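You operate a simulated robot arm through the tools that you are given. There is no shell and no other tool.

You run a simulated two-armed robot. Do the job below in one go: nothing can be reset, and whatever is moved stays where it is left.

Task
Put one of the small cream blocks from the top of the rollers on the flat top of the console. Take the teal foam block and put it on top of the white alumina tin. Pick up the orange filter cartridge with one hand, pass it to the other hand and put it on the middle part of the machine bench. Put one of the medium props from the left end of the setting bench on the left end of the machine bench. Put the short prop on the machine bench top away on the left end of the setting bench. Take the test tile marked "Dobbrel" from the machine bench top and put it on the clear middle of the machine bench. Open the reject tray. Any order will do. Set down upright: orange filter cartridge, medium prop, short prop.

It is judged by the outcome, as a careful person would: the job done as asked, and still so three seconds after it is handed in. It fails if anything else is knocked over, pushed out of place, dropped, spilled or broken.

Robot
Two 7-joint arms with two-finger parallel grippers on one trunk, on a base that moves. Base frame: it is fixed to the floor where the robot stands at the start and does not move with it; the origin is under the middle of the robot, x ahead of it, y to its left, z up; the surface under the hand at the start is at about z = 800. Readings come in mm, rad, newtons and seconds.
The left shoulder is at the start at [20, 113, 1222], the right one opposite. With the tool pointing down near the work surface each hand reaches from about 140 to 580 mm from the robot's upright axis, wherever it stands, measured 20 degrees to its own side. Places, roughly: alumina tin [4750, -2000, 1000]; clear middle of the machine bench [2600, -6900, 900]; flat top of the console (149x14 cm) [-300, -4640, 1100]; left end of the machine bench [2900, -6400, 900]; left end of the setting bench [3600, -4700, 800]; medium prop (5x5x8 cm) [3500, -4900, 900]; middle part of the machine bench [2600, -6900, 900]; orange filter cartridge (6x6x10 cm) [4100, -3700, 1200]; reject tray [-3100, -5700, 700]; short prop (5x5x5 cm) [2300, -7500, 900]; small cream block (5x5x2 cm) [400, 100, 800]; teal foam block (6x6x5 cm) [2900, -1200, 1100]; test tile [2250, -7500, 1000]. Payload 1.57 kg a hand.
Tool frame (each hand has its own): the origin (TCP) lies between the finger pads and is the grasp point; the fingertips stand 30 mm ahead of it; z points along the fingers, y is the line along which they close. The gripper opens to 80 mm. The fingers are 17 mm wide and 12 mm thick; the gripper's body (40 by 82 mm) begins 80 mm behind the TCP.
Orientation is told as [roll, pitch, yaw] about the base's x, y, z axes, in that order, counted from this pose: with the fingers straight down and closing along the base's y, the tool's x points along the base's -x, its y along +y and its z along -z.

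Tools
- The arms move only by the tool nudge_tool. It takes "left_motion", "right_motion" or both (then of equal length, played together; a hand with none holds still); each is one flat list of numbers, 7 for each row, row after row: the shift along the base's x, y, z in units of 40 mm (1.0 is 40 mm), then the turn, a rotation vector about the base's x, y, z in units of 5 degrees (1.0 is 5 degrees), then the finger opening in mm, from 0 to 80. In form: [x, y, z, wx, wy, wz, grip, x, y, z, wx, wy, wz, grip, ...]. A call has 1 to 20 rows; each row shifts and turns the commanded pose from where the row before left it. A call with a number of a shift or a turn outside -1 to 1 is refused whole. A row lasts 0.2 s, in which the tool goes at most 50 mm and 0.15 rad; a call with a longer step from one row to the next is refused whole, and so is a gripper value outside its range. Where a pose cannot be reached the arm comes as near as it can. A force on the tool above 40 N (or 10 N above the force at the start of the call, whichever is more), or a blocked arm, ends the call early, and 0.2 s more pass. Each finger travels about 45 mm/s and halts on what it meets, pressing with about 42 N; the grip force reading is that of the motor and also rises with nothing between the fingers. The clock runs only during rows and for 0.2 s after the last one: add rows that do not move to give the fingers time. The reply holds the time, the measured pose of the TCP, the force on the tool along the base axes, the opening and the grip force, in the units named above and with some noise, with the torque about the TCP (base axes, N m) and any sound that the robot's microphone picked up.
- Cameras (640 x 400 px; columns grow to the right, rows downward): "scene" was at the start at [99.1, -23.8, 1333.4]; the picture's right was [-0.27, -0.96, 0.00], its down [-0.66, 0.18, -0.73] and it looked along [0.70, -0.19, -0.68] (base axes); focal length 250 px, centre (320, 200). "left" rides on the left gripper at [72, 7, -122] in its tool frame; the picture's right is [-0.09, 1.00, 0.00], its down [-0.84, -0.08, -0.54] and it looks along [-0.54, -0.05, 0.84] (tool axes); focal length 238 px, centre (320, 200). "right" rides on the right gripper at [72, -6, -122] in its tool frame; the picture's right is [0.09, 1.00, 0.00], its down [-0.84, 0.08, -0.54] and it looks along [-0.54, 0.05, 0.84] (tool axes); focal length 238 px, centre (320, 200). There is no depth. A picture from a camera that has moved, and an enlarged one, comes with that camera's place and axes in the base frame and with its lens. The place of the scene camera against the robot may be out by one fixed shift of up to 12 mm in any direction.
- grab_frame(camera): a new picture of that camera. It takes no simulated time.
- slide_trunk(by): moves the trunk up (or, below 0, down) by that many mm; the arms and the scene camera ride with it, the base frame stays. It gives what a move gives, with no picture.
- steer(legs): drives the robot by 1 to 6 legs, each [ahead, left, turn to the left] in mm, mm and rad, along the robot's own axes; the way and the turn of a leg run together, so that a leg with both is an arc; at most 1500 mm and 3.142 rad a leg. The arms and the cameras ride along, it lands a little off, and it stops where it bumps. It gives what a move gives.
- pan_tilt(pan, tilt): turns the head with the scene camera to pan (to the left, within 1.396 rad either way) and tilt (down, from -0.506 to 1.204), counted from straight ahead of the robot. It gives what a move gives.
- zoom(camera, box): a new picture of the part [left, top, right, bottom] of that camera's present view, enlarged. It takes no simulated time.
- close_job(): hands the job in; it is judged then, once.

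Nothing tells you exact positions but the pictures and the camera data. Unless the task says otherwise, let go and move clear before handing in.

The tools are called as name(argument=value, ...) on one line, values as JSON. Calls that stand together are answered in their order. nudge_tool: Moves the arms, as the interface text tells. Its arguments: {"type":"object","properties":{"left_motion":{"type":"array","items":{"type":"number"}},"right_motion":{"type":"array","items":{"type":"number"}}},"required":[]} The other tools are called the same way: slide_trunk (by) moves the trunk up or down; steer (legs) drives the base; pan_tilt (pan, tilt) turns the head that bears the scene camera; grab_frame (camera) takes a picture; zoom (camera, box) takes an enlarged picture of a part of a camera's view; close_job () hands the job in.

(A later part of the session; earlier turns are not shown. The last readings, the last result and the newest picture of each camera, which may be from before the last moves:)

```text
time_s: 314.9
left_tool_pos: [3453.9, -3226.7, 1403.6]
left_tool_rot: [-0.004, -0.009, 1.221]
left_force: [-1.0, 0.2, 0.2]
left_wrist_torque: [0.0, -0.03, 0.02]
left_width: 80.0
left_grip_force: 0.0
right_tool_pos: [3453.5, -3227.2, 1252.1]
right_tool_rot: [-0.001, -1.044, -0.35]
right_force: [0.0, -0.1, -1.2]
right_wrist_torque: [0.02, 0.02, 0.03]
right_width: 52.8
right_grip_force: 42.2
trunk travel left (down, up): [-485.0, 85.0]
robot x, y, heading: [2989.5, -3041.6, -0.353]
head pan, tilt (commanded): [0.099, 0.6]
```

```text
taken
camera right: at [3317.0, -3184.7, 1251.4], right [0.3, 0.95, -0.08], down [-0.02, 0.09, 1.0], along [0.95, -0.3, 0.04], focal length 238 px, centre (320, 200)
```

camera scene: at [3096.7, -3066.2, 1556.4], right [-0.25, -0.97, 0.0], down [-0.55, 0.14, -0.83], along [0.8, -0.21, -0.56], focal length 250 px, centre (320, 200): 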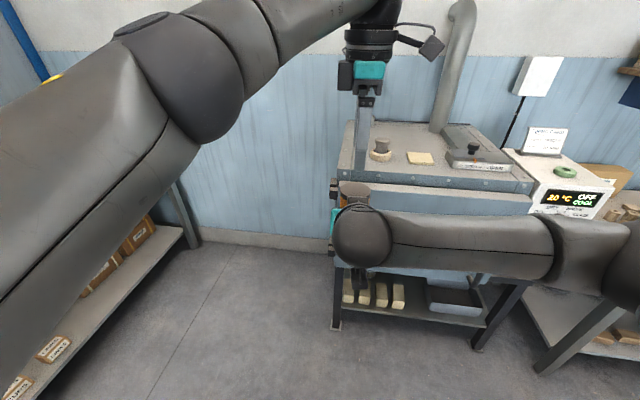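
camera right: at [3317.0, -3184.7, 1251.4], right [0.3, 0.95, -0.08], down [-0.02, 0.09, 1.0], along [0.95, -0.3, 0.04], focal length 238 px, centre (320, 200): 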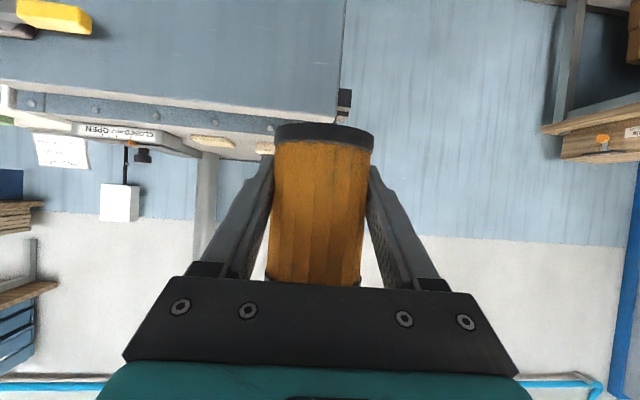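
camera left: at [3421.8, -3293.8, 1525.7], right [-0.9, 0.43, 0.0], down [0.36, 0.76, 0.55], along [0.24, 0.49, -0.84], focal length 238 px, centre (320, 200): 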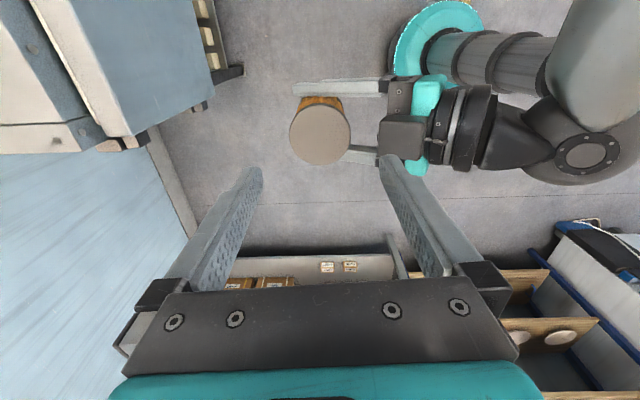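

The left camera sees the cartridge's top nearly centred. I shift 5 mm, narrow the opening a little and lower the left hand partway, then look again.

nudge_tool(left_motion=[-0.04, -0.12, 0, 0, 0, 0, 74, 0, 0, -0.8, 0, 0, 0, 74, 0, 0, -0.8, 0, 0, 0, 74, 0, 0, 0, 0, 0, 0, 74])

grab_frame(camera="left")

grab_frame(camera="right")

```text
time_s: 315.9
left_tool_pos: [3452.5, -3231.6, 1340.3]
left_tool_rot: [-0.007, -0.009, 1.22]
left_force: [0.6, 0.2, 0.3]
left_wrist_torque: [-0.04, 0.02, 0.01]
left_width: 74.1
left_grip_force: 0.2
right_tool_pos: [3454.0, -3226.9, 1252.4]
right_tool_rot: [-0.002, -1.045, -0.35]
right_force: [-0.5, 0.5, -0.7]
right_wrist_torque: [-0.01, 0.0, -0.02]
right_width: 52.6
right_grip_force: 42.1
trunk travel left (down, up): [-485.0, 85.0]
robot x, y, heading: [2991.0, -3040.9, -0.351]
head pan, tilt (commanded): [0.099, 0.6]
```

```text
taken
camera left: at [3420.9, -3298.1, 1461.0], right [-0.9, 0.43, 0.0], down [0.36, 0.76, 0.55], along [0.24, 0.49, -0.84], focal length 238 px, centre (320, 200)
```

left: 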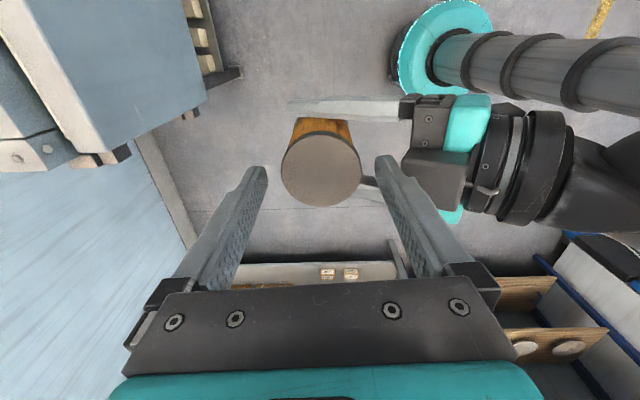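

```text
taken
camera right: at [3317.1, -3184.0, 1251.4], right [0.3, 0.95, -0.08], down [-0.02, 0.09, 1.0], along [0.95, -0.3, 0.04], focal length 238 px, centre (320, 200)
```

right: 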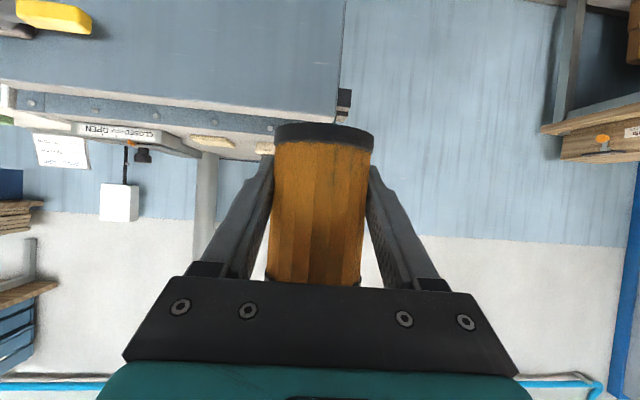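

Triangulating, the cartridge's top is at z ≈ 1302 and centred within 3 mm. I lower the left hand around its upper part and close.

nudge_tool(left_motion=[0.02, 0.05, -0.8, 0, 0, 0, 74, 0, 0, -0.75, 0, 0, 0, 74, 0, 0, 0, 0, 0, 0, 74])

grab_frame(camera="left")

```text
time_s: 316.7
left_tool_pos: [3453.8, -3227.8, 1277.3]
left_tool_rot: [-0.007, -0.007, 1.222]
left_force: [7.3, -2.3, 2.7]
left_wrist_torque: [0.15, 0.43, 0.0]
left_width: 67.7
left_grip_force: 0.0
right_tool_pos: [3453.7, -3226.3, 1252.4]
right_tool_rot: [-0.002, -1.047, -0.349]
right_force: [-7.1, 2.4, -2.6]
right_wrist_torque: [-0.2, -0.6, -0.04]
right_width: 52.7
right_grip_force: 41.9
trunk travel left (down, up): [-485.0, 85.0]
robot x, y, heading: [2992.8, -3035.8, -0.351]
head pan, tilt (commanded): [0.099, 0.6]
```

```text
taken
camera left: at [3421.5, -3294.7, 1398.7], right [-0.9, 0.43, -0.01], down [0.35, 0.76, 0.55], along [0.24, 0.49, -0.84], focal length 238 px, centre (320, 200)
```

left: 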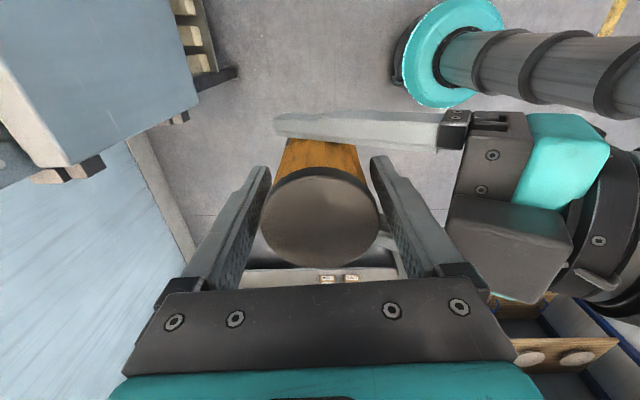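

There is only a light touch between the left back finger and the right palm, which closing removes. I close the left fingers on the cartridge.

nudge_tool(left_motion=[0, 0, 0, 0, 0, 0, 62, 0, 0, 0, 0, 0, 0, 50, 0, 0, 0, 0, 0, 0, 45, 0, 0, 0, 0, 0, 0, 45, 0, 0, 0, 0, 0, 0, 45, 0, 0, 0, 0, 0, 0, 45])

grab_frame(camera="left")

```text
time_s: 318.1
left_tool_pos: [3453.9, -3227.9, 1277.6]
left_tool_rot: [-0.006, -0.008, 1.221]
left_force: [16.0, -4.7, -15.0]
left_wrist_torque: [0.11, 0.22, -0.04]
left_width: 56.2
left_grip_force: 42.3
right_tool_pos: [3455.2, -3226.4, 1253.2]
right_tool_rot: [0.004, -1.049, -0.352]
right_force: [-15.6, 4.7, 13.5]
right_wrist_torque: [-0.24, -0.54, 0.02]
right_width: 52.8
right_grip_force: 41.9
trunk travel left (down, up): [-485.0, 85.0]
robot x, y, heading: [2994.4, -3042.4, -0.352]
head pan, tilt (commanded): [0.099, 0.6]
```

```text
taken
camera left: at [3422.0, -3294.5, 1398.3], right [-0.9, 0.43, 0.0], down [0.35, 0.76, 0.55], along [0.24, 0.5, -0.84], focal length 238 px, centre (320, 200)
```

left: 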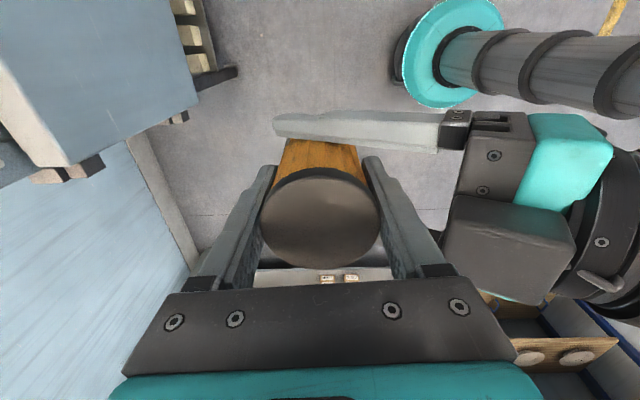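

Both hands hold it now. I open the right hand and lift the cartridge out upward with the left.

nudge_tool(right_motion=[0, 0, 0, 0, 0, 0, 65, 0, 0, 0, 0, 0, 0, 78, 0, 0, 0, 0, 0, 0, 80, 0, 0, 0, 0, 0, 0, 80, 0, 0, 0, 0, 0, 0, 80])

nudge_tool(left_motion=[0, 0, 0.3, 0, 0, 0, 45, 0, 0, 0.8, 0, 0, 0, 45, 0, 0, 1, 0, 0, 0, 45, 0, 0, 1, 0, 0, 0, 45, 0, 0, 0, 0, 0, 0, 45])

grab_frame(camera="left")

grab_frame(camera="scene")

```text
time_s: 319.3
left_tool_pos: [3453.5, -3228.3, 1277.5]
left_tool_rot: [-0.006, -0.007, 1.219]
left_force: [-0.1, 1.0, -0.2]
left_wrist_torque: [0.01, -0.01, 0.0]
left_width: 56.2
left_grip_force: 42.2
right_tool_pos: [3454.2, -3226.2, 1251.3]
right_tool_rot: [-0.002, -1.043, -0.348]
right_force: [-0.2, -0.3, 0.0]
right_wrist_torque: [-0.02, 0.03, -0.01]
right_width: 80.0
right_grip_force: 0.0
trunk travel left (down, up): [-485.0, 85.0]
robot x, y, heading: [2992.2, -3038.5, -0.351]
head pan, tilt (commanded): [0.099, 0.6]
```

```text
time_s: 320.5
left_tool_pos: [3452.1, -3224.7, 1400.9]
left_tool_rot: [-0.003, -0.007, 1.221]
left_force: [0.6, 0.1, -0.9]
left_wrist_torque: [0.02, 0.0, 0.03]
left_width: 56.0
left_grip_force: 41.7
right_tool_pos: [3454.3, -3226.1, 1252.5]
right_tool_rot: [-0.002, -1.044, -0.349]
right_force: [0.2, -0.2, -0.5]
right_wrist_torque: [-0.02, -0.04, 0.05]
right_width: 79.9
right_grip_force: 0.0
trunk travel left (down, up): [-485.0, 85.0]
robot x, y, heading: [2993.7, -3041.2, -0.356]
head pan, tilt (commanded): [0.099, 0.6]
```

```text
taken
camera left: at [3420.6, -3291.8, 1523.1], right [-0.9, 0.43, 0.0], down [0.36, 0.76, 0.55], along [0.24, 0.49, -0.84], focal length 238 px, centre (320, 200)
```

left: 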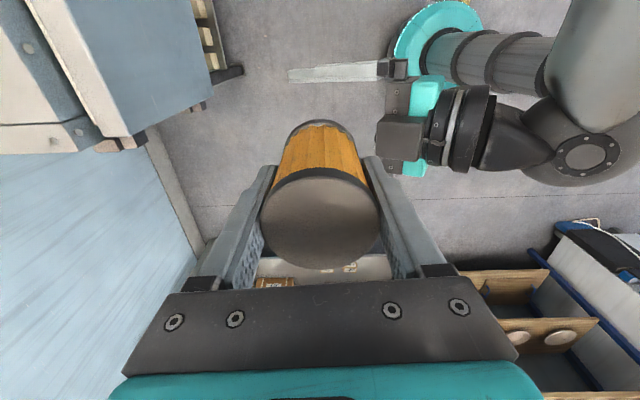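

```text
taken
camera scene: at [3097.6, -3065.1, 1556.3], right [-0.25, -0.97, 0.0], down [-0.55, 0.14, -0.82], along [0.8, -0.21, -0.57], focal length 250 px, centre (320, 200)
```

scene: 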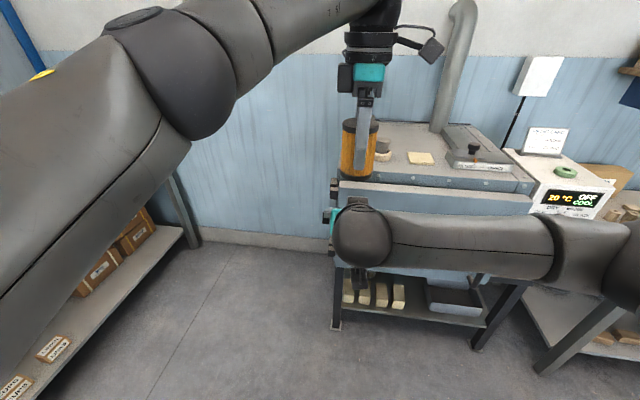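

The left hand now holds the cartridge upright. I separate the hands and bring the right hand back to pointing down.

nudge_tool(left_motion=[-0.03, 0.9, 0, 0, 0, 0, 45, -0.03, 0.9, 0, 0, 0, 0, 45, -0.03, 0.9, 0, 0, 0, 0, 45, -0.03, 0.9, 0, 0, 0, 0, 45, -0.03, 0.9, 0, 0, 0, 0, 45, -0.03, 0.9, 0, 0, 0, 0, 45, 0, 0, 0, 0, 0, 0, 45, 0, 0, 0, 0, 0, 0, 45, 0, 0, 0, 0, 0, 0, 45, 0, 0, 0, 0, 0, 0, 45, 0, 0, 0, 0, 0, 0, 45, 0, 0, 0, 0, 0, 0, 45, 0, 0, 0, 0, 0, 0, 45], right_motion=[-0.36, -0.27, 0.1, 0.345, 0.94, 0, 80, -0.36, -0.27, 0.1, 0.345, 0.94, 0, 80, -0.36, -0.27, 0.1, 0.345, 0.94, 0, 80, -0.36, -0.27, 0.1, 0.345, 0.94, 0, 80, -0.36, -0.27, 0.1, 0.345, 0.94, 0, 80, -0.36, -0.27, 0.1, 0.345, 0.94, 0, 80, -0.36, -0.27, 0.1, 0.345, 0.94, 0, 80, -0.36, -0.27, 0.1, 0.345, 0.94, 0, 80, -0.36, -0.27, 0.1, 0.345, 0.94, 0, 80, -0.36, -0.27, 0.1, 0.345, 0.94, 0, 80, -0.36, -0.27, 0.1, 0.345, 0.94, 0, 80, -0.36, -0.27, 0.1, 0.345, 0.94, 0, 80, 0, 0, 0, 0, 0, 0, 80])

pan_tilt(pan=-1.0, tilt=0.35)

grab_frame(camera="scene")

```text
time_s: 323.3
left_tool_pos: [3448.2, -3011.0, 1401.8]
left_tool_rot: [-0.005, -0.007, 1.22]
left_force: [0.3, 0.3, -1.4]
left_wrist_torque: [0.03, 0.01, 0.02]
left_width: 56.2
left_grip_force: 41.8
right_tool_pos: [3283.3, -3356.6, 1298.3]
right_tool_rot: [0.001, 0.005, -0.348]
right_force: [-0.2, -0.5, 0.3]
right_wrist_torque: [0.01, 0.0, 0.02]
right_width: 79.8
right_grip_force: 0.1
trunk travel left (down, up): [-485.0, 85.0]
robot x, y, heading: [2991.7, -3040.7, -0.35]
head pan, tilt (commanded): [0.099, 0.6]
```

```text
time_s: 324.6
left_tool_pos: [3448.1, -3012.4, 1402.2]
left_tool_rot: [-0.006, -0.006, 1.22]
left_force: [-0.3, 0.4, -1.0]
left_wrist_torque: [0.0, 0.0, 0.01]
left_width: 56.0
left_grip_force: 42.6
right_tool_pos: [3283.5, -3357.8, 1299.6]
right_tool_rot: [0.0, 0.004, -0.351]
right_force: [-0.1, 0.1, -0.3]
right_wrist_torque: [0.03, -0.02, 0.0]
right_width: 80.0
right_grip_force: 0.0
trunk travel left (down, up): [-485.0, 85.0]
robot x, y, heading: [2988.8, -3035.5, -0.35]
head pan, tilt (commanded): [-1.0, 0.351]
```

```text
taken
camera scene: at [3031.7, -3134.1, 1579.2], right [-0.98, -0.22, 0.0], down [-0.07, 0.34, -0.94], along [0.2, -0.92, -0.34], focal length 250 px, centre (320, 200)
```

scene: 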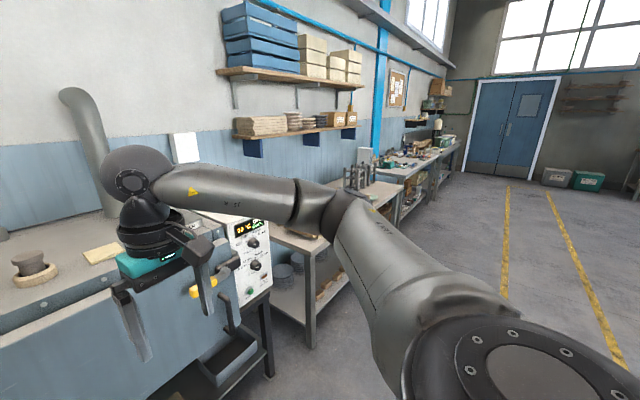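

The setting bench lies to the right beyond the furnace. I slide right along it.

steer(legs=[[0, -1300, 0]])

pan_tilt(pan=0.0, tilt=0.4)

grab_frame(camera="scene")

pan_tilt(pan=-1.0, tilt=0.3)

grab_frame(camera="scene")

```text
time_s: 331.0
left_tool_pos: [3008.2, -4200.0, 1402.0]
left_tool_rot: [-0.005, -0.007, 1.215]
left_force: [-0.9, 1.0, -0.8]
left_wrist_torque: [0.01, 0.0, -0.02]
left_width: 56.0
left_grip_force: 41.9
right_tool_pos: [2842.8, -4548.0, 1298.6]
right_tool_rot: [0.0, 0.005, -0.355]
right_force: [-0.2, 0.2, -0.3]
right_wrist_torque: [-0.03, 0.0, 0.0]
right_width: 79.9
right_grip_force: 0.1
trunk travel left (down, up): [-485.0, 85.0]
robot x, y, heading: [2555.8, -4220.9, -0.36]
head pan, tilt (commanded): [-1.0, 0.351]
```

```text
time_s: 332.3
left_tool_pos: [3009.0, -4200.6, 1402.1]
left_tool_rot: [-0.006, -0.007, 1.215]
left_force: [0.1, -1.9, -1.0]
left_wrist_torque: [0.01, 0.0, 0.0]
left_width: 55.9
left_grip_force: 41.9
right_tool_pos: [2841.0, -4546.2, 1299.3]
right_tool_rot: [0.0, 0.005, -0.356]
right_force: [0.3, -0.7, 0.1]
right_wrist_torque: [0.03, -0.02, -0.01]
right_width: 79.7
right_grip_force: 0.0
trunk travel left (down, up): [-485.0, 85.0]
robot x, y, heading: [2551.5, -4224.4, -0.357]
head pan, tilt (commanded): [0.0, 0.4]
```

```text
taken
camera scene: at [2658.7, -4262.9, 1574.6], right [-0.35, -0.94, 0.0], down [-0.36, 0.14, -0.92], along [0.86, -0.32, -0.39], focal length 250 px, centre (320, 200)
```

scene: 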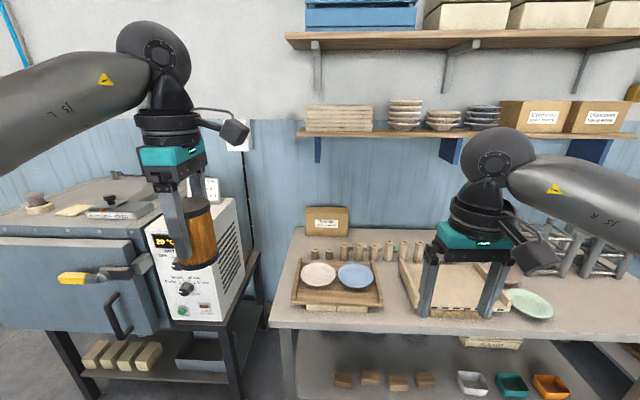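

```text
time_s: 333.6
left_tool_pos: [3008.3, -4200.3, 1400.9]
left_tool_rot: [-0.007, -0.007, 1.214]
left_force: [-0.4, 0.9, -1.0]
left_wrist_torque: [0.0, -0.01, 0.02]
left_width: 56.2
left_grip_force: 42.0
right_tool_pos: [2840.7, -4546.7, 1298.2]
right_tool_rot: [0.0, 0.006, -0.357]
right_force: [-0.5, 0.2, 0.4]
right_wrist_torque: [0.02, -0.03, -0.02]
right_width: 80.1
right_grip_force: 0.1
trunk travel left (down, up): [-485.0, 85.0]
robot x, y, heading: [2555.4, -4222.8, -0.356]
head pan, tilt (commanded): [-1.0, 0.3]
```

```text
taken
camera scene: at [2591.8, -4321.6, 1583.9], right [-0.98, -0.21, 0.0], down [-0.06, 0.29, -0.96], along [0.2, -0.93, -0.3], focal length 250 px, centre (320, 200)
```

scene: 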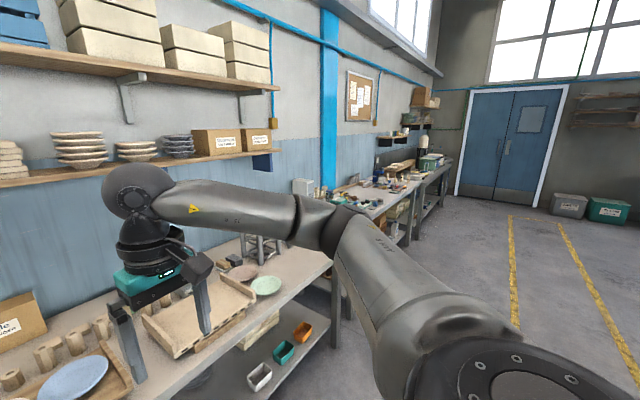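

I see the setting bench: props stand in a row behind a tray with two plates at its left end. I zoom in.

pan_tilt(pan=0.0, tilt=0.4)

zoom(camera="scene", box=[270, 190, 470, 330])

```text
time_s: 334.8
left_tool_pos: [3009.0, -4201.2, 1401.9]
left_tool_rot: [-0.005, -0.006, 1.215]
left_force: [0.2, 0.0, -1.3]
left_wrist_torque: [0.01, 0.02, 0.0]
left_width: 56.3
left_grip_force: 41.9
right_tool_pos: [2841.7, -4545.9, 1299.4]
right_tool_rot: [-0.001, 0.003, -0.355]
right_force: [-0.3, -0.3, -0.8]
right_wrist_torque: [0.0, 0.0, 0.0]
right_width: 80.1
right_grip_force: 0.0
trunk travel left (down, up): [-485.0, 85.0]
robot x, y, heading: [2552.4, -4226.3, -0.358]
head pan, tilt (commanded): [0.0, 0.4]
```

```text
2.86 times, centred on (370, 260) of scene
camera zoom: at [2658.7, -4262.9, 1574.6], right [-0.35, -0.94, 0.0], down [-0.36, 0.14, -0.92], along [0.86, -0.32, -0.39], focal length 713 px, centre (177, 29)
```

zoom: 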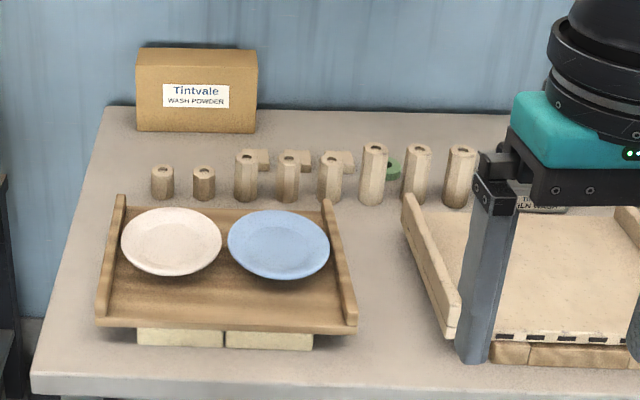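

The row holds two short, three medium and three tall octagonal props, about 73 mm apart. I lower the trunk and drive up to the bench, with the right hand yawed 45° so the fingers fit between neighbours.

slide_trunk(by=-190)

steer(legs=[[0, -90, 0.008], [450, 0, 0]])

nudge_tool(right_motion=[0, 0, 0, 0, 0, 1, 80, 0, 0, 0, 0, 0, 1, 80, 0, 0, 0, 0, 0, 1, 80, 0, 0, 0, 0, 0, 1, 80, 0, 0, 0, 0, 0, 1, 80, 0, 0, 0, 0, 0, 1, 80, 0, 0, 0, 0, 0, 1, 80, 0, 0, 0, 0, 0, 1, 80, 0, 0, 0, 0, 0, 1, 80, 0, 0, 0, 0, 0, 0, 80])

pan_tilt(pan=0.0, tilt=0.6)

grab_frame(camera="scene")

grab_frame(camera="right")

```text
time_s: 336.9
left_tool_pos: [3008.3, -4202.0, 1211.9]
left_tool_rot: [-0.005, -0.007, 1.216]
left_force: [-1.6, -0.7, -1.5]
left_wrist_torque: [0.0, -0.03, 0.04]
left_width: 56.2
left_grip_force: 41.6
right_tool_pos: [2842.6, -4548.1, 1108.8]
right_tool_rot: [0.0, 0.005, -0.355]
right_force: [0.7, 0.5, 0.1]
right_wrist_torque: [-0.03, 0.0, 0.0]
right_width: 80.0
right_grip_force: 0.0
trunk travel left (down, up): [-295.0, 275.0]
robot x, y, heading: [2556.0, -4225.7, -0.359]
head pan, tilt (commanded): [0.0, 0.4]
```

```text
time_s: 340.4
left_tool_pos: [3412.7, -4436.9, 1212.0]
left_tool_rot: [-0.004, -0.008, 1.222]
left_force: [-0.5, -0.6, -1.2]
left_wrist_torque: [0.01, 0.02, -0.02]
left_width: 56.1
left_grip_force: 42.0
right_tool_pos: [3249.6, -4784.2, 1107.9]
right_tool_rot: [0.0, 0.006, -0.348]
right_force: [-0.6, 0.0, 0.2]
right_wrist_torque: [0.01, -0.02, 0.03]
right_width: 79.8
right_grip_force: 0.0
trunk travel left (down, up): [-295.0, 275.0]
robot x, y, heading: [2962.0, -4466.0, -0.349]
head pan, tilt (commanded): [0.0, 0.4]
```

```text
time_s: 342.6
left_tool_pos: [3412.6, -4436.8, 1211.8]
left_tool_rot: [-0.005, -0.006, 1.223]
left_force: [0.6, 0.8, -0.8]
left_wrist_torque: [-0.02, 0.01, 0.02]
left_width: 56.3
left_grip_force: 41.4
right_tool_pos: [3248.9, -4784.3, 1108.4]
right_tool_rot: [0.002, 0.005, 0.441]
right_force: [-0.8, 0.5, -0.1]
right_wrist_torque: [-0.01, 0.03, -0.02]
right_width: 79.9
right_grip_force: 0.1
trunk travel left (down, up): [-295.0, 275.0]
robot x, y, heading: [2958.7, -4461.8, -0.346]
head pan, tilt (commanded): [0.0, 0.4]
```

```text
time_s: 343.3
left_tool_pos: [3413.1, -4436.8, 1211.5]
left_tool_rot: [-0.005, -0.006, 1.224]
left_force: [0.1, -0.2, -1.2]
left_wrist_torque: [-0.02, -0.02, 0.04]
left_width: 56.1
left_grip_force: 42.2
right_tool_pos: [3248.9, -4783.3, 1108.5]
right_tool_rot: [-0.001, 0.004, 0.44]
right_force: [0.0, 0.3, 0.8]
right_wrist_torque: [-0.01, 0.0, 0.04]
right_width: 80.2
right_grip_force: 0.0
trunk travel left (down, up): [-295.0, 275.0]
robot x, y, heading: [2958.0, -4465.8, -0.35]
head pan, tilt (commanded): [0.0, 0.6]
```

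```text
taken
camera scene: at [3059.2, -4500.4, 1366.5], right [-0.34, -0.94, 0.0], down [-0.53, 0.19, -0.83], along [0.78, -0.28, -0.56], focal length 250 px, centre (320, 200)
```

scene: 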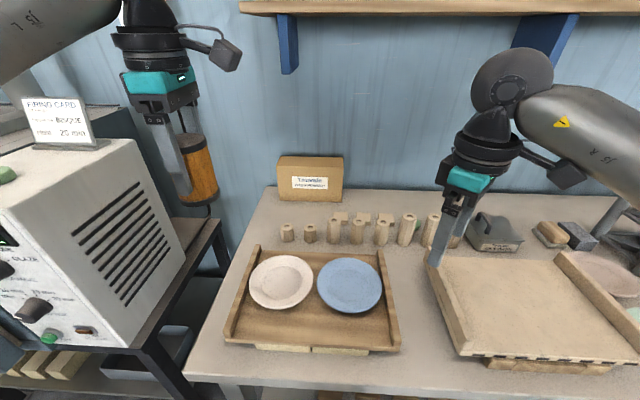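

```text
taken
camera right: at [3186.0, -4820.1, 1230.8], right [-0.51, 0.86, 0.0], down [0.73, 0.43, 0.54], along [0.46, 0.27, -0.84], focal length 238 px, centre (320, 200)
```

right: 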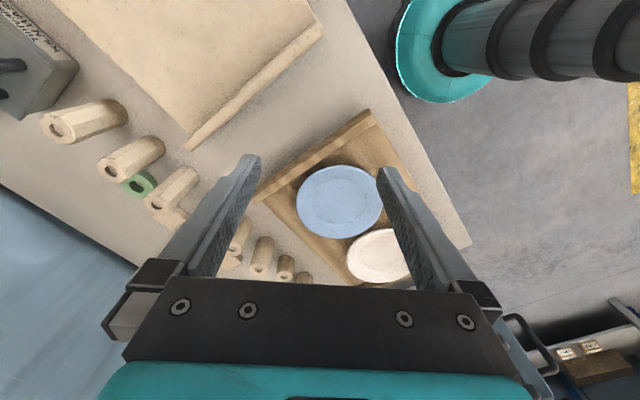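

The medium props are clear now; the middle one is at about [3560, -4803]. I drive 115 mm closer and move the right hand over it, still high.

steer(legs=[[115, 0, 0]])

nudge_tool(right_motion=[0.9, 0.1, 0, 0, 0, 0, 70, 0.9, 0.1, 0, 0, 0, 0, 70, 0.9, 0.1, 0, 0, 0, 0, 70, 0.9, 0.1, 0, 0, 0, 0, 70, 0.9, 0.1, 0, 0, 0, 0, 70, 0, 0, -0.8, 0, 0, 0, 70, 0, 0, 0, 0, 0, 0, 70, 0, 0, 0, 0, 0, 0, 70])

grab_frame(camera="right")

grab_frame(camera="scene")

```text
time_s: 344.5
left_tool_pos: [3520.6, -4476.4, 1211.8]
left_tool_rot: [-0.004, -0.007, 1.222]
left_force: [0.4, -0.8, -1.5]
left_wrist_torque: [0.05, 0.03, -0.02]
left_width: 56.6
left_grip_force: 42.2
right_tool_pos: [3356.3, -4823.9, 1108.1]
right_tool_rot: [0.0, 0.005, 0.44]
right_force: [0.8, 1.1, -0.1]
right_wrist_torque: [0.0, 0.04, -0.03]
right_width: 79.8
right_grip_force: 0.1
trunk travel left (down, up): [-295.0, 275.0]
robot x, y, heading: [3064.6, -4508.8, -0.343]
head pan, tilt (commanded): [0.0, 0.6]
```

```text
time_s: 346.3
left_tool_pos: [3519.2, -4476.1, 1212.9]
left_tool_rot: [-0.005, -0.01, 1.225]
left_force: [0.6, -0.4, -1.1]
left_wrist_torque: [-0.01, 0.03, -0.03]
left_width: 56.0
left_grip_force: 41.4
right_tool_pos: [3393.4, -4820.7, 1077.3]
right_tool_rot: [0.0, 0.003, 0.438]
right_force: [-0.3, -0.2, -0.8]
right_wrist_torque: [0.0, -0.06, 0.01]
right_width: 70.0
right_grip_force: 0.0
right hand out of reach, approached as far as the arm can: row 2, 3, 4, 5
trunk travel left (down, up): [-295.0, 275.0]
robot x, y, heading: [3066.3, -4504.9, -0.352]
head pan, tilt (commanded): [0.0, 0.6]
```

```text
taken
camera right: at [3329.7, -4856.6, 1199.7], right [-0.51, 0.86, 0.0], down [0.73, 0.43, 0.54], along [0.46, 0.27, -0.84], focal length 238 px, centre (320, 200)
```

right: 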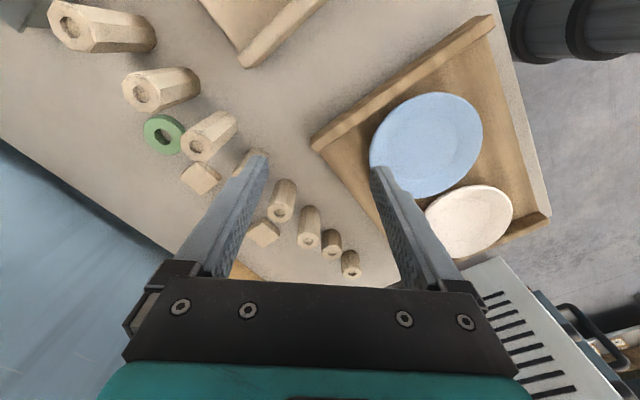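

```text
taken
camera scene: at [3166.4, -4539.4, 1366.4], right [-0.34, -0.94, 0.0], down [-0.53, 0.19, -0.83], along [0.78, -0.28, -0.56], focal length 250 px, centre (320, 200)
```

scene: 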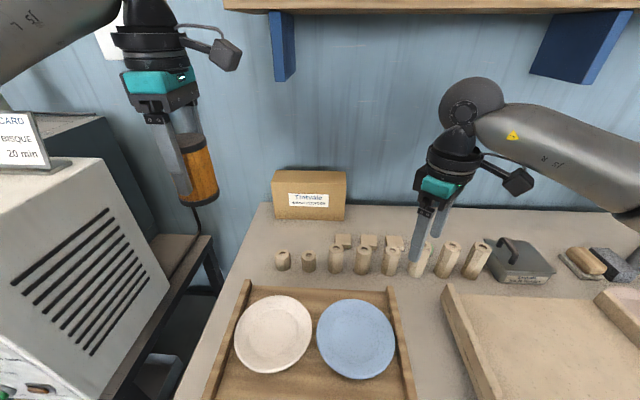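

The arm is limited by the yaw direction. I yaw the hand the other way (to -45°), which suits the right arm better.

nudge_tool(right_motion=[0, 0, 0, 0, 0, -1, 70, 0, 0, 0, 0, 0, -1, 70, 0, 0, 0, 0, 0, -1, 70, 0, 0, 0, 0, 0, -1, 70, 0, 0, 0, 0, 0, -1, 70, 0, 0, 0, 0, 0, -1, 70, 0, 0, 0, 0, 0, -1, 70, 0, 0, 0, 0, 0, -1, 70, 0, 0, 0, 0, 0, -1, 70, 0, 0, 0, 0, 0, -1, 70, 0, 0, 0, 0, 0, -1, 70, 0, 0, 0, 0, 0, -1, 70, 0, 0, 0, 0, 0, -1, 70, 0, 0, 0, 0, 0, -1, 70, 0, 0, 0, 0, 0, -1, 70, 0, 0, 0, 0, 0, -1, 70, 0, 0, 0, 0, 0, -1, 70, 0, 0, 0, 0, 0, -1, 70, 0, 0, 0, 0, 0, 0, 70])

nudge_tool(right_motion=[0.9, 0.1, 0, 0, 0, 0, 70, 0.9, 0.1, 0, 0, 0, 0, 70, 0.9, 0.1, 0, 0, 0, 0, 70, 0.9, 0.1, 0, 0, 0, 0, 70, 0, 0, 0, 0, 0, 0, 70, 0, 0, 0, 0, 0, 0, 70])

grab_frame(camera="right")

```text
time_s: 350.3
left_tool_pos: [3519.5, -4475.0, 1212.0]
left_tool_rot: [-0.005, -0.007, 1.223]
left_force: [0.7, -0.7, -1.0]
left_wrist_torque: [-0.02, 0.01, 0.01]
left_width: 56.1
left_grip_force: 42.4
right_tool_pos: [3392.4, -4818.0, 1076.9]
right_tool_rot: [0.0, 0.006, -1.133]
right_force: [0.1, 0.8, 0.2]
right_wrist_torque: [0.01, 0.0, 0.0]
right_width: 69.9
right_grip_force: 0.1
trunk travel left (down, up): [-295.0, 275.0]
robot x, y, heading: [3062.8, -4506.0, -0.348]
head pan, tilt (commanded): [0.0, 0.6]
```

```text
time_s: 351.7
left_tool_pos: [3520.3, -4475.1, 1212.1]
left_tool_rot: [-0.005, -0.007, 1.223]
left_force: [0.4, -0.1, -1.3]
left_wrist_torque: [0.0, 0.02, 0.0]
left_width: 56.3
left_grip_force: 42.1
right_tool_pos: [3533.0, -4799.9, 1076.2]
right_tool_rot: [-0.001, 0.003, -1.131]
right_force: [0.6, 0.4, 0.1]
right_wrist_torque: [0.0, 0.0, 0.02]
right_width: 70.1
right_grip_force: 0.1
trunk travel left (down, up): [-295.0, 275.0]
robot x, y, heading: [3063.6, -4503.9, -0.35]
head pan, tilt (commanded): [0.0, 0.6]
```

```text
taken
camera right: at [3495.8, -4738.8, 1199.0], right [0.86, 0.51, 0.0], down [0.43, -0.73, 0.54], along [0.27, -0.46, -0.84], focal length 238 px, centre (320, 200)
```

right: 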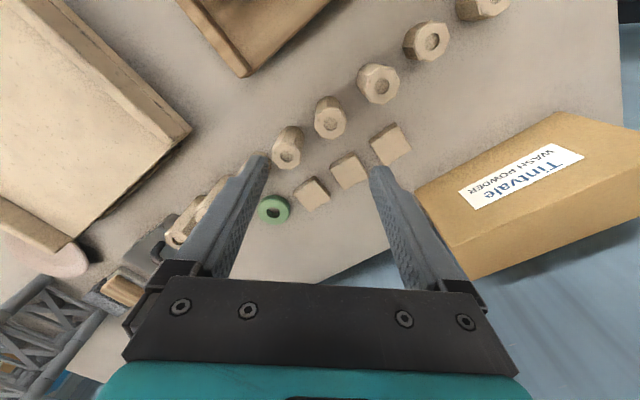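

The hand can now reach. I zoom with both cameras to locate the middle medium prop exactly.

zoom(camera="right", box=[240, 40, 480, 220])

zoom(camera="scene", box=[260, 210, 440, 310])

```text
2.22 times, centred on (360, 130) of right
camera zoom: at [3495.8, -4738.8, 1199.0], right [0.86, 0.51, 0.0], down [0.43, -0.73, 0.54], along [0.27, -0.46, -0.84], focal length 530 px, centre (231, 356)
```

zoom: 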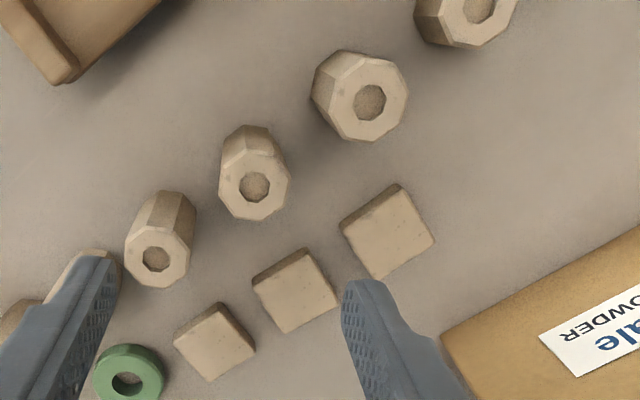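

```text
3.56 times, centred on (350, 260) of scene
camera zoom: at [3166.7, -4539.2, 1366.4], right [-0.34, -0.94, 0.0], down [-0.53, 0.19, -0.82], along [0.78, -0.28, -0.57], focal length 887 px, centre (213, -13)
```

zoom: 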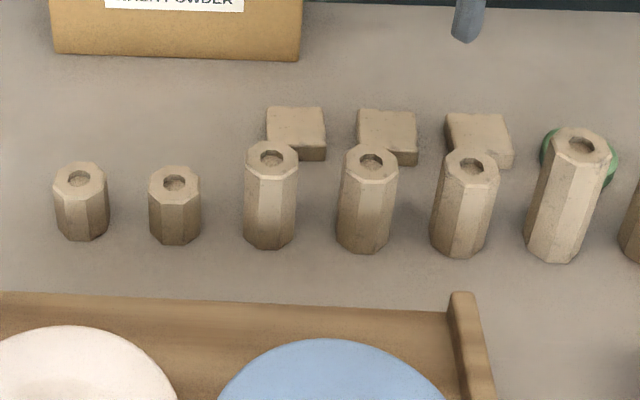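

The middle medium prop is at about [3546, -4796], top at z ≈ 895. I centre over it, lower partway and look again.

nudge_tool(right_motion=[0.32, 0.1, -0.5, 0, 0, 0, 66, 0, 0, -1, 0, 0, 0, 66, 0, 0, -1, 0, 0, 0, 66, 0, 0, 0, 0, 0, 0, 66, 0, 0, 0, 0, 0, 0, 66])

grab_frame(camera="right")

zoom(camera="scene", box=[280, 180, 460, 300])

```text
time_s: 352.9
left_tool_pos: [3519.5, -4475.9, 1211.5]
left_tool_rot: [-0.006, -0.007, 1.223]
left_force: [0.8, 0.3, -0.8]
left_wrist_torque: [-0.02, -0.01, 0.0]
left_width: 56.1
left_grip_force: 42.4
right_tool_pos: [3550.0, -4799.2, 973.2]
right_tool_rot: [0.001, 0.003, -1.131]
right_force: [0.0, 0.8, 0.1]
right_wrist_torque: [0.0, -0.01, -0.02]
right_width: 65.8
right_grip_force: 0.0
trunk travel left (down, up): [-295.0, 275.0]
robot x, y, heading: [3062.7, -4502.7, -0.349]
head pan, tilt (commanded): [0.0, 0.6]
```

```text
taken
camera right: at [3511.2, -4737.4, 1096.3], right [0.86, 0.51, 0.0], down [0.43, -0.73, 0.54], along [0.27, -0.46, -0.84], focal length 238 px, centre (320, 200)
```

right: 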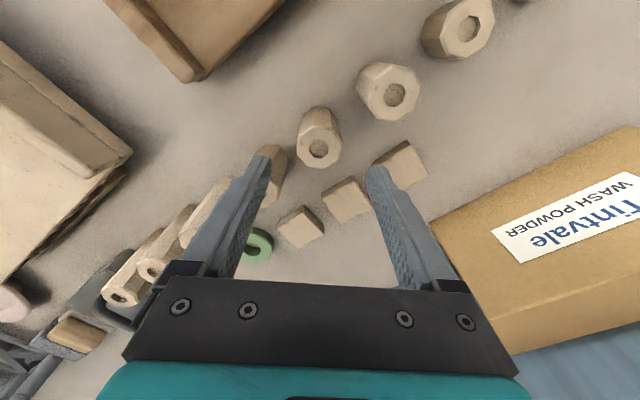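

```text
3.33 times, centred on (370, 240) of scene
camera zoom: at [3166.6, -4539.3, 1366.4], right [-0.34, -0.94, 0.0], down [-0.53, 0.19, -0.82], along [0.78, -0.28, -0.57], focal length 832 px, centre (153, 67)
```

zoom: 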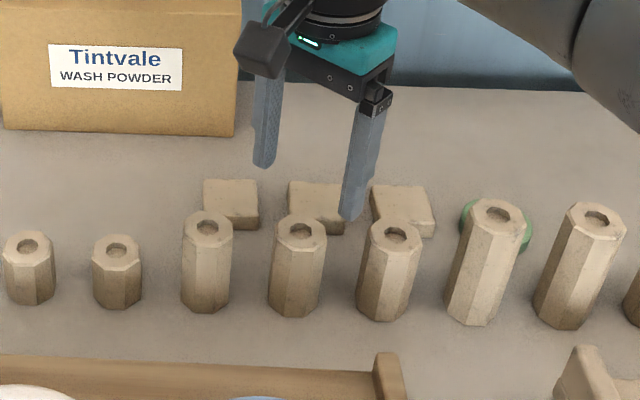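

The prop is centred under the hand. I lower to grip height and close.

nudge_tool(right_motion=[-0.07, 0.04, -0.9, 0, 0, 0, 66, 0, 0, -0.9, 0, 0, 0, 66, 0, 0, -0.7, 0, 0, 0, 66, 0, 0, 0, 0, 0, 0, 66])

grab_frame(camera="right")

zoom(camera="scene", box=[280, 180, 460, 300])

```text
time_s: 353.9
left_tool_pos: [3519.1, -4475.6, 1212.2]
left_tool_rot: [-0.005, -0.009, 1.223]
left_force: [0.3, 0.4, -1.6]
left_wrist_torque: [-0.02, 0.04, 0.02]
left_width: 56.3
left_grip_force: 42.3
right_tool_pos: [3546.8, -4794.8, 877.3]
right_tool_rot: [0.002, 0.006, -1.131]
right_force: [-0.3, -0.5, -0.3]
right_wrist_torque: [-0.02, -0.02, 0.03]
right_width: 65.9
right_grip_force: 0.0
trunk travel left (down, up): [-295.0, 275.0]
robot x, y, heading: [3067.7, -4503.7, -0.349]
head pan, tilt (commanded): [0.0, 0.6]
```

```text
taken
camera right: at [3508.4, -4733.4, 999.4], right [0.86, 0.51, 0.0], down [0.43, -0.73, 0.54], along [0.27, -0.46, -0.84], focal length 238 px, centre (320, 200)
```

right: 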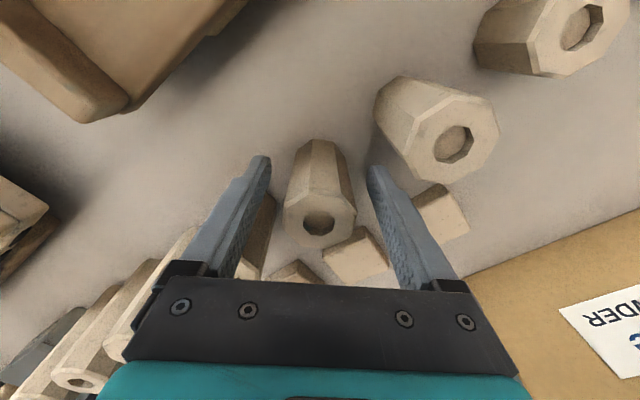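

```text
3.33 times, centred on (370, 240) of scene
camera zoom: at [3166.4, -4539.5, 1366.4], right [-0.34, -0.94, 0.0], down [-0.53, 0.19, -0.83], along [0.78, -0.28, -0.56], focal length 832 px, centre (153, 67)
```

zoom: 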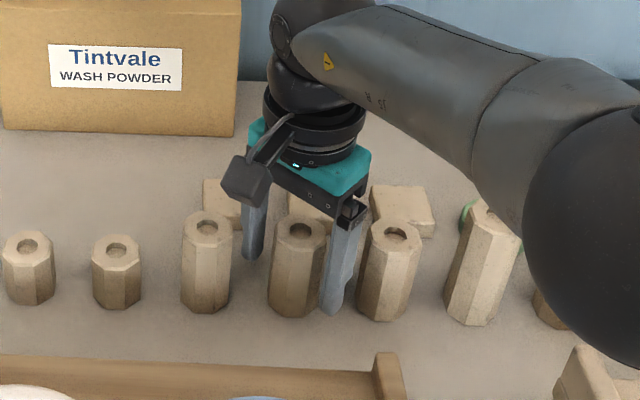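

The fingers straddle the middle medium prop without touching neighbours. I close and lift.

nudge_tool(right_motion=[0, 0, 0, 0, 0, 0, 50, 0, 0, 0, 0, 0, 0, 35, 0, 0, 0, 0, 0, 0, 30, 0, 0, 0, 0, 0, 0, 30, 0, 0, 0, 0, 0, 0, 30])

nudge_tool(right_motion=[0, 0, 0.4, 0, 0, 0, 30, 0, 0, 1, 0, 0, 0, 30, 0, 0, 1, 0, 0, 0, 30, 0, 0, 1, 0, 0, 0, 30, 0, 0, 1, 0, 0, 0, 30, 0, 0, 0.6, 0, 0, 0, 30, 0, 0, 0, 0, 0, 0, 30])

grab_frame(camera="right")

grab_frame(camera="scene")

```text
time_s: 355.1
left_tool_pos: [3519.9, -4475.7, 1213.2]
left_tool_rot: [-0.006, -0.007, 1.223]
left_force: [-0.3, 0.0, -1.6]
left_wrist_torque: [-0.01, -0.01, 0.01]
left_width: 56.1
left_grip_force: 42.2
right_tool_pos: [3546.7, -4795.1, 877.3]
right_tool_rot: [0.0, 0.006, -1.13]
right_force: [-0.1, -0.1, -0.3]
right_wrist_torque: [0.03, 0.03, 0.0]
right_width: 38.8
right_grip_force: 41.9
trunk travel left (down, up): [-295.0, 275.0]
robot x, y, heading: [3066.0, -4504.0, -0.35]
head pan, tilt (commanded): [0.0, 0.6]
```

```text
time_s: 356.7
left_tool_pos: [3519.8, -4476.2, 1211.6]
left_tool_rot: [-0.007, -0.007, 1.224]
left_force: [0.1, 0.6, -1.4]
left_wrist_torque: [0.04, 0.0, 0.01]
left_width: 56.2
left_grip_force: 42.2
right_tool_pos: [3544.3, -4798.8, 1077.1]
right_tool_rot: [-0.002, 0.006, -1.133]
right_force: [0.2, -0.1, -1.9]
right_wrist_torque: [0.02, 0.01, -0.01]
right_width: 38.6
right_grip_force: 42.0
trunk travel left (down, up): [-295.0, 275.0]
robot x, y, heading: [3063.5, -4500.9, -0.343]
head pan, tilt (commanded): [0.0, 0.6]
```

```text
taken
camera right: at [3505.5, -4737.0, 1199.2], right [0.86, 0.51, 0.0], down [0.43, -0.73, 0.54], along [0.27, -0.46, -0.84], focal length 238 px, centre (320, 200)
```

right: 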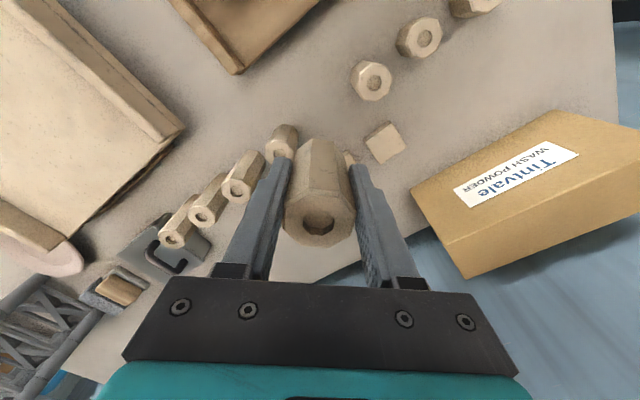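

```text
taken
camera scene: at [3166.7, -4539.5, 1366.4], right [-0.34, -0.94, 0.0], down [-0.53, 0.19, -0.82], along [0.78, -0.28, -0.57], focal length 250 px, centre (320, 200)
```

scene: 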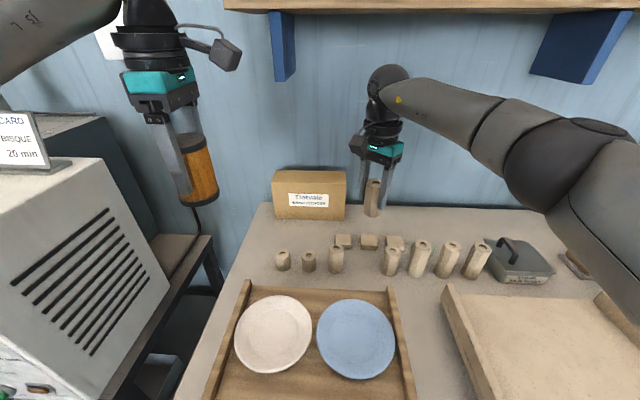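

I have a medium prop. I retract the right hand, back away from the bench and travel along to the machine bench.

nudge_tool(right_motion=[-0.82, 0.3, 0.2, 0, 0, 0, 30, -0.82, 0.3, 0.2, 0, 0, 0, 30, -0.82, 0.3, 0.2, 0, 0, 0, 30, -0.82, 0.3, 0.2, 0, 0, 0, 30, 0, 0, 0, 0, 0, 0, 30])

steer(legs=[[-550, 0, 0], [0, -1400, 0]])

pan_tilt(pan=-0.6, tilt=0.4)

grab_frame(camera="scene")

```text
time_s: 357.9
left_tool_pos: [3518.9, -4476.2, 1211.8]
left_tool_rot: [-0.005, -0.006, 1.223]
left_force: [-0.4, -0.7, 0.1]
left_wrist_torque: [-0.01, 0.05, -0.02]
left_width: 56.1
left_grip_force: 42.1
right_tool_pos: [3415.2, -4750.5, 1108.0]
right_tool_rot: [0.0, 0.006, -1.132]
right_force: [-0.2, 0.2, -2.2]
right_wrist_torque: [0.01, -0.01, 0.04]
right_width: 38.7
right_grip_force: 42.0
trunk travel left (down, up): [-295.0, 275.0]
robot x, y, heading: [3064.5, -4503.1, -0.349]
head pan, tilt (commanded): [0.0, 0.6]
```

```text
time_s: 367.6
left_tool_pos: [2510.1, -5599.5, 1212.0]
left_tool_rot: [-0.006, -0.009, 1.206]
left_force: [0.9, 0.2, 0.1]
left_wrist_torque: [-0.02, 0.01, -0.02]
left_width: 56.3
left_grip_force: 41.9
right_tool_pos: [2402.8, -5872.5, 1108.4]
right_tool_rot: [-0.001, 0.005, -1.148]
right_force: [-0.2, 0.5, -1.6]
right_wrist_torque: [-0.03, 0.0, 0.0]
right_width: 38.4
right_grip_force: 42.0
trunk travel left (down, up): [-295.0, 275.0]
robot x, y, heading: [2056.7, -5615.1, -0.362]
head pan, tilt (commanded): [0.0, 0.6]
```

```text
time_s: 368.6
left_tool_pos: [2510.3, -5598.1, 1212.1]
left_tool_rot: [-0.005, -0.008, 1.205]
left_force: [-0.7, -0.3, -0.8]
left_wrist_torque: [0.01, 0.02, 0.0]
left_width: 56.0
left_grip_force: 42.1
right_tool_pos: [2402.3, -5872.3, 1107.3]
right_tool_rot: [0.001, 0.004, -1.148]
right_force: [-0.1, -0.7, -1.8]
right_wrist_torque: [0.04, -0.05, 0.02]
right_width: 38.4
right_grip_force: 42.5
trunk travel left (down, up): [-295.0, 275.0]
robot x, y, heading: [2053.2, -5617.9, -0.365]
head pan, tilt (commanded): [-0.6, 0.4]
```

```text
taken
camera scene: at [2127.1, -5700.9, 1384.6], right [-0.82, -0.57, 0.0], down [-0.22, 0.32, -0.92], along [0.52, -0.76, -0.39], focal length 250 px, centre (320, 200)
```

scene: 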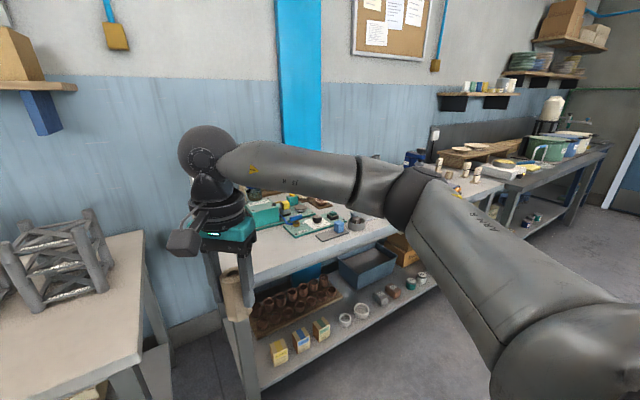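

I see the next bench with tools on it. I slide further right and face it.

steer(legs=[[0, -800, 0.015]])

pan_tilt(pan=0.0, tilt=0.35)

grab_frame(camera="scene")

pan_tilt(pan=-0.7, tilt=0.35)

grab_frame(camera="scene")

```text
time_s: 373.0
left_tool_pos: [2223.7, -6356.8, 1211.6]
left_tool_rot: [-0.006, -0.008, 1.214]
left_force: [0.4, -0.8, -1.1]
left_wrist_torque: [0.0, -0.01, 0.02]
left_width: 56.1
left_grip_force: 41.9
right_tool_pos: [2116.5, -6629.2, 1108.6]
right_tool_rot: [0.001, 0.006, -1.141]
right_force: [-0.7, -0.8, -2.0]
right_wrist_torque: [0.03, 0.01, 0.04]
right_width: 38.3
right_grip_force: 41.9
trunk travel left (down, up): [-295.0, 275.0]
robot x, y, heading: [1767.8, -6380.4, -0.36]
head pan, tilt (commanded): [-0.6, 0.4]
```

```text
time_s: 374.0
left_tool_pos: [2222.7, -6355.8, 1211.0]
left_tool_rot: [-0.004, -0.007, 1.215]
left_force: [-0.5, 1.0, -0.9]
left_wrist_torque: [-0.03, -0.01, 0.0]
left_width: 55.9
left_grip_force: 42.4
right_tool_pos: [2115.4, -6629.2, 1108.4]
right_tool_rot: [-0.002, 0.004, -1.14]
right_force: [0.0, -1.4, -1.2]
right_wrist_torque: [0.0, -0.03, -0.01]
right_width: 38.4
right_grip_force: 42.1
trunk travel left (down, up): [-295.0, 275.0]
robot x, y, heading: [1766.1, -6384.3, -0.354]
head pan, tilt (commanded): [0.0, 0.351]
```

```text
taken
camera scene: at [1873.8, -6418.0, 1389.1], right [-0.35, -0.94, 0.0], down [-0.32, 0.12, -0.94], along [0.88, -0.33, -0.34], focal length 250 px, centre (320, 200)
```

scene: 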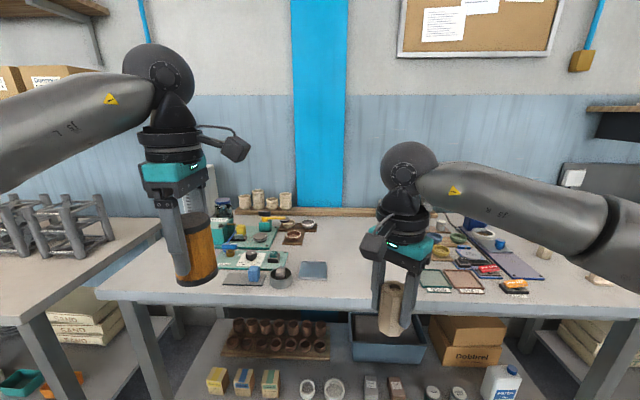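

```text
time_s: 375.1
left_tool_pos: [2222.7, -6356.8, 1211.8]
left_tool_rot: [-0.005, -0.008, 1.214]
left_force: [0.2, 0.5, -0.3]
left_wrist_torque: [-0.01, 0.0, 0.02]
left_width: 56.1
left_grip_force: 42.2
right_tool_pos: [2117.1, -6629.2, 1107.7]
right_tool_rot: [0.001, 0.005, -1.141]
right_force: [-0.3, -0.2, -1.7]
right_wrist_torque: [0.01, 0.0, -0.02]
right_width: 38.6
right_grip_force: 42.0
trunk travel left (down, up): [-295.0, 275.0]
robot x, y, heading: [1769.9, -6386.1, -0.361]
head pan, tilt (commanded): [-0.7, 0.351]
```

```text
taken
camera scene: at [1832.4, -6466.4, 1389.2], right [-0.87, -0.49, 0.0], down [-0.17, 0.3, -0.94], along [0.46, -0.82, -0.34], focal length 250 px, centre (320, 200)
```

scene: 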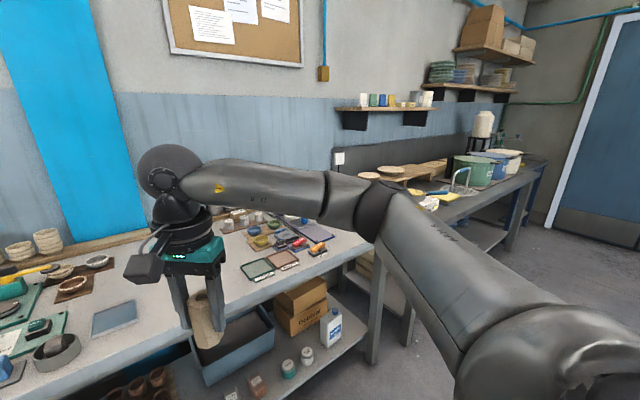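

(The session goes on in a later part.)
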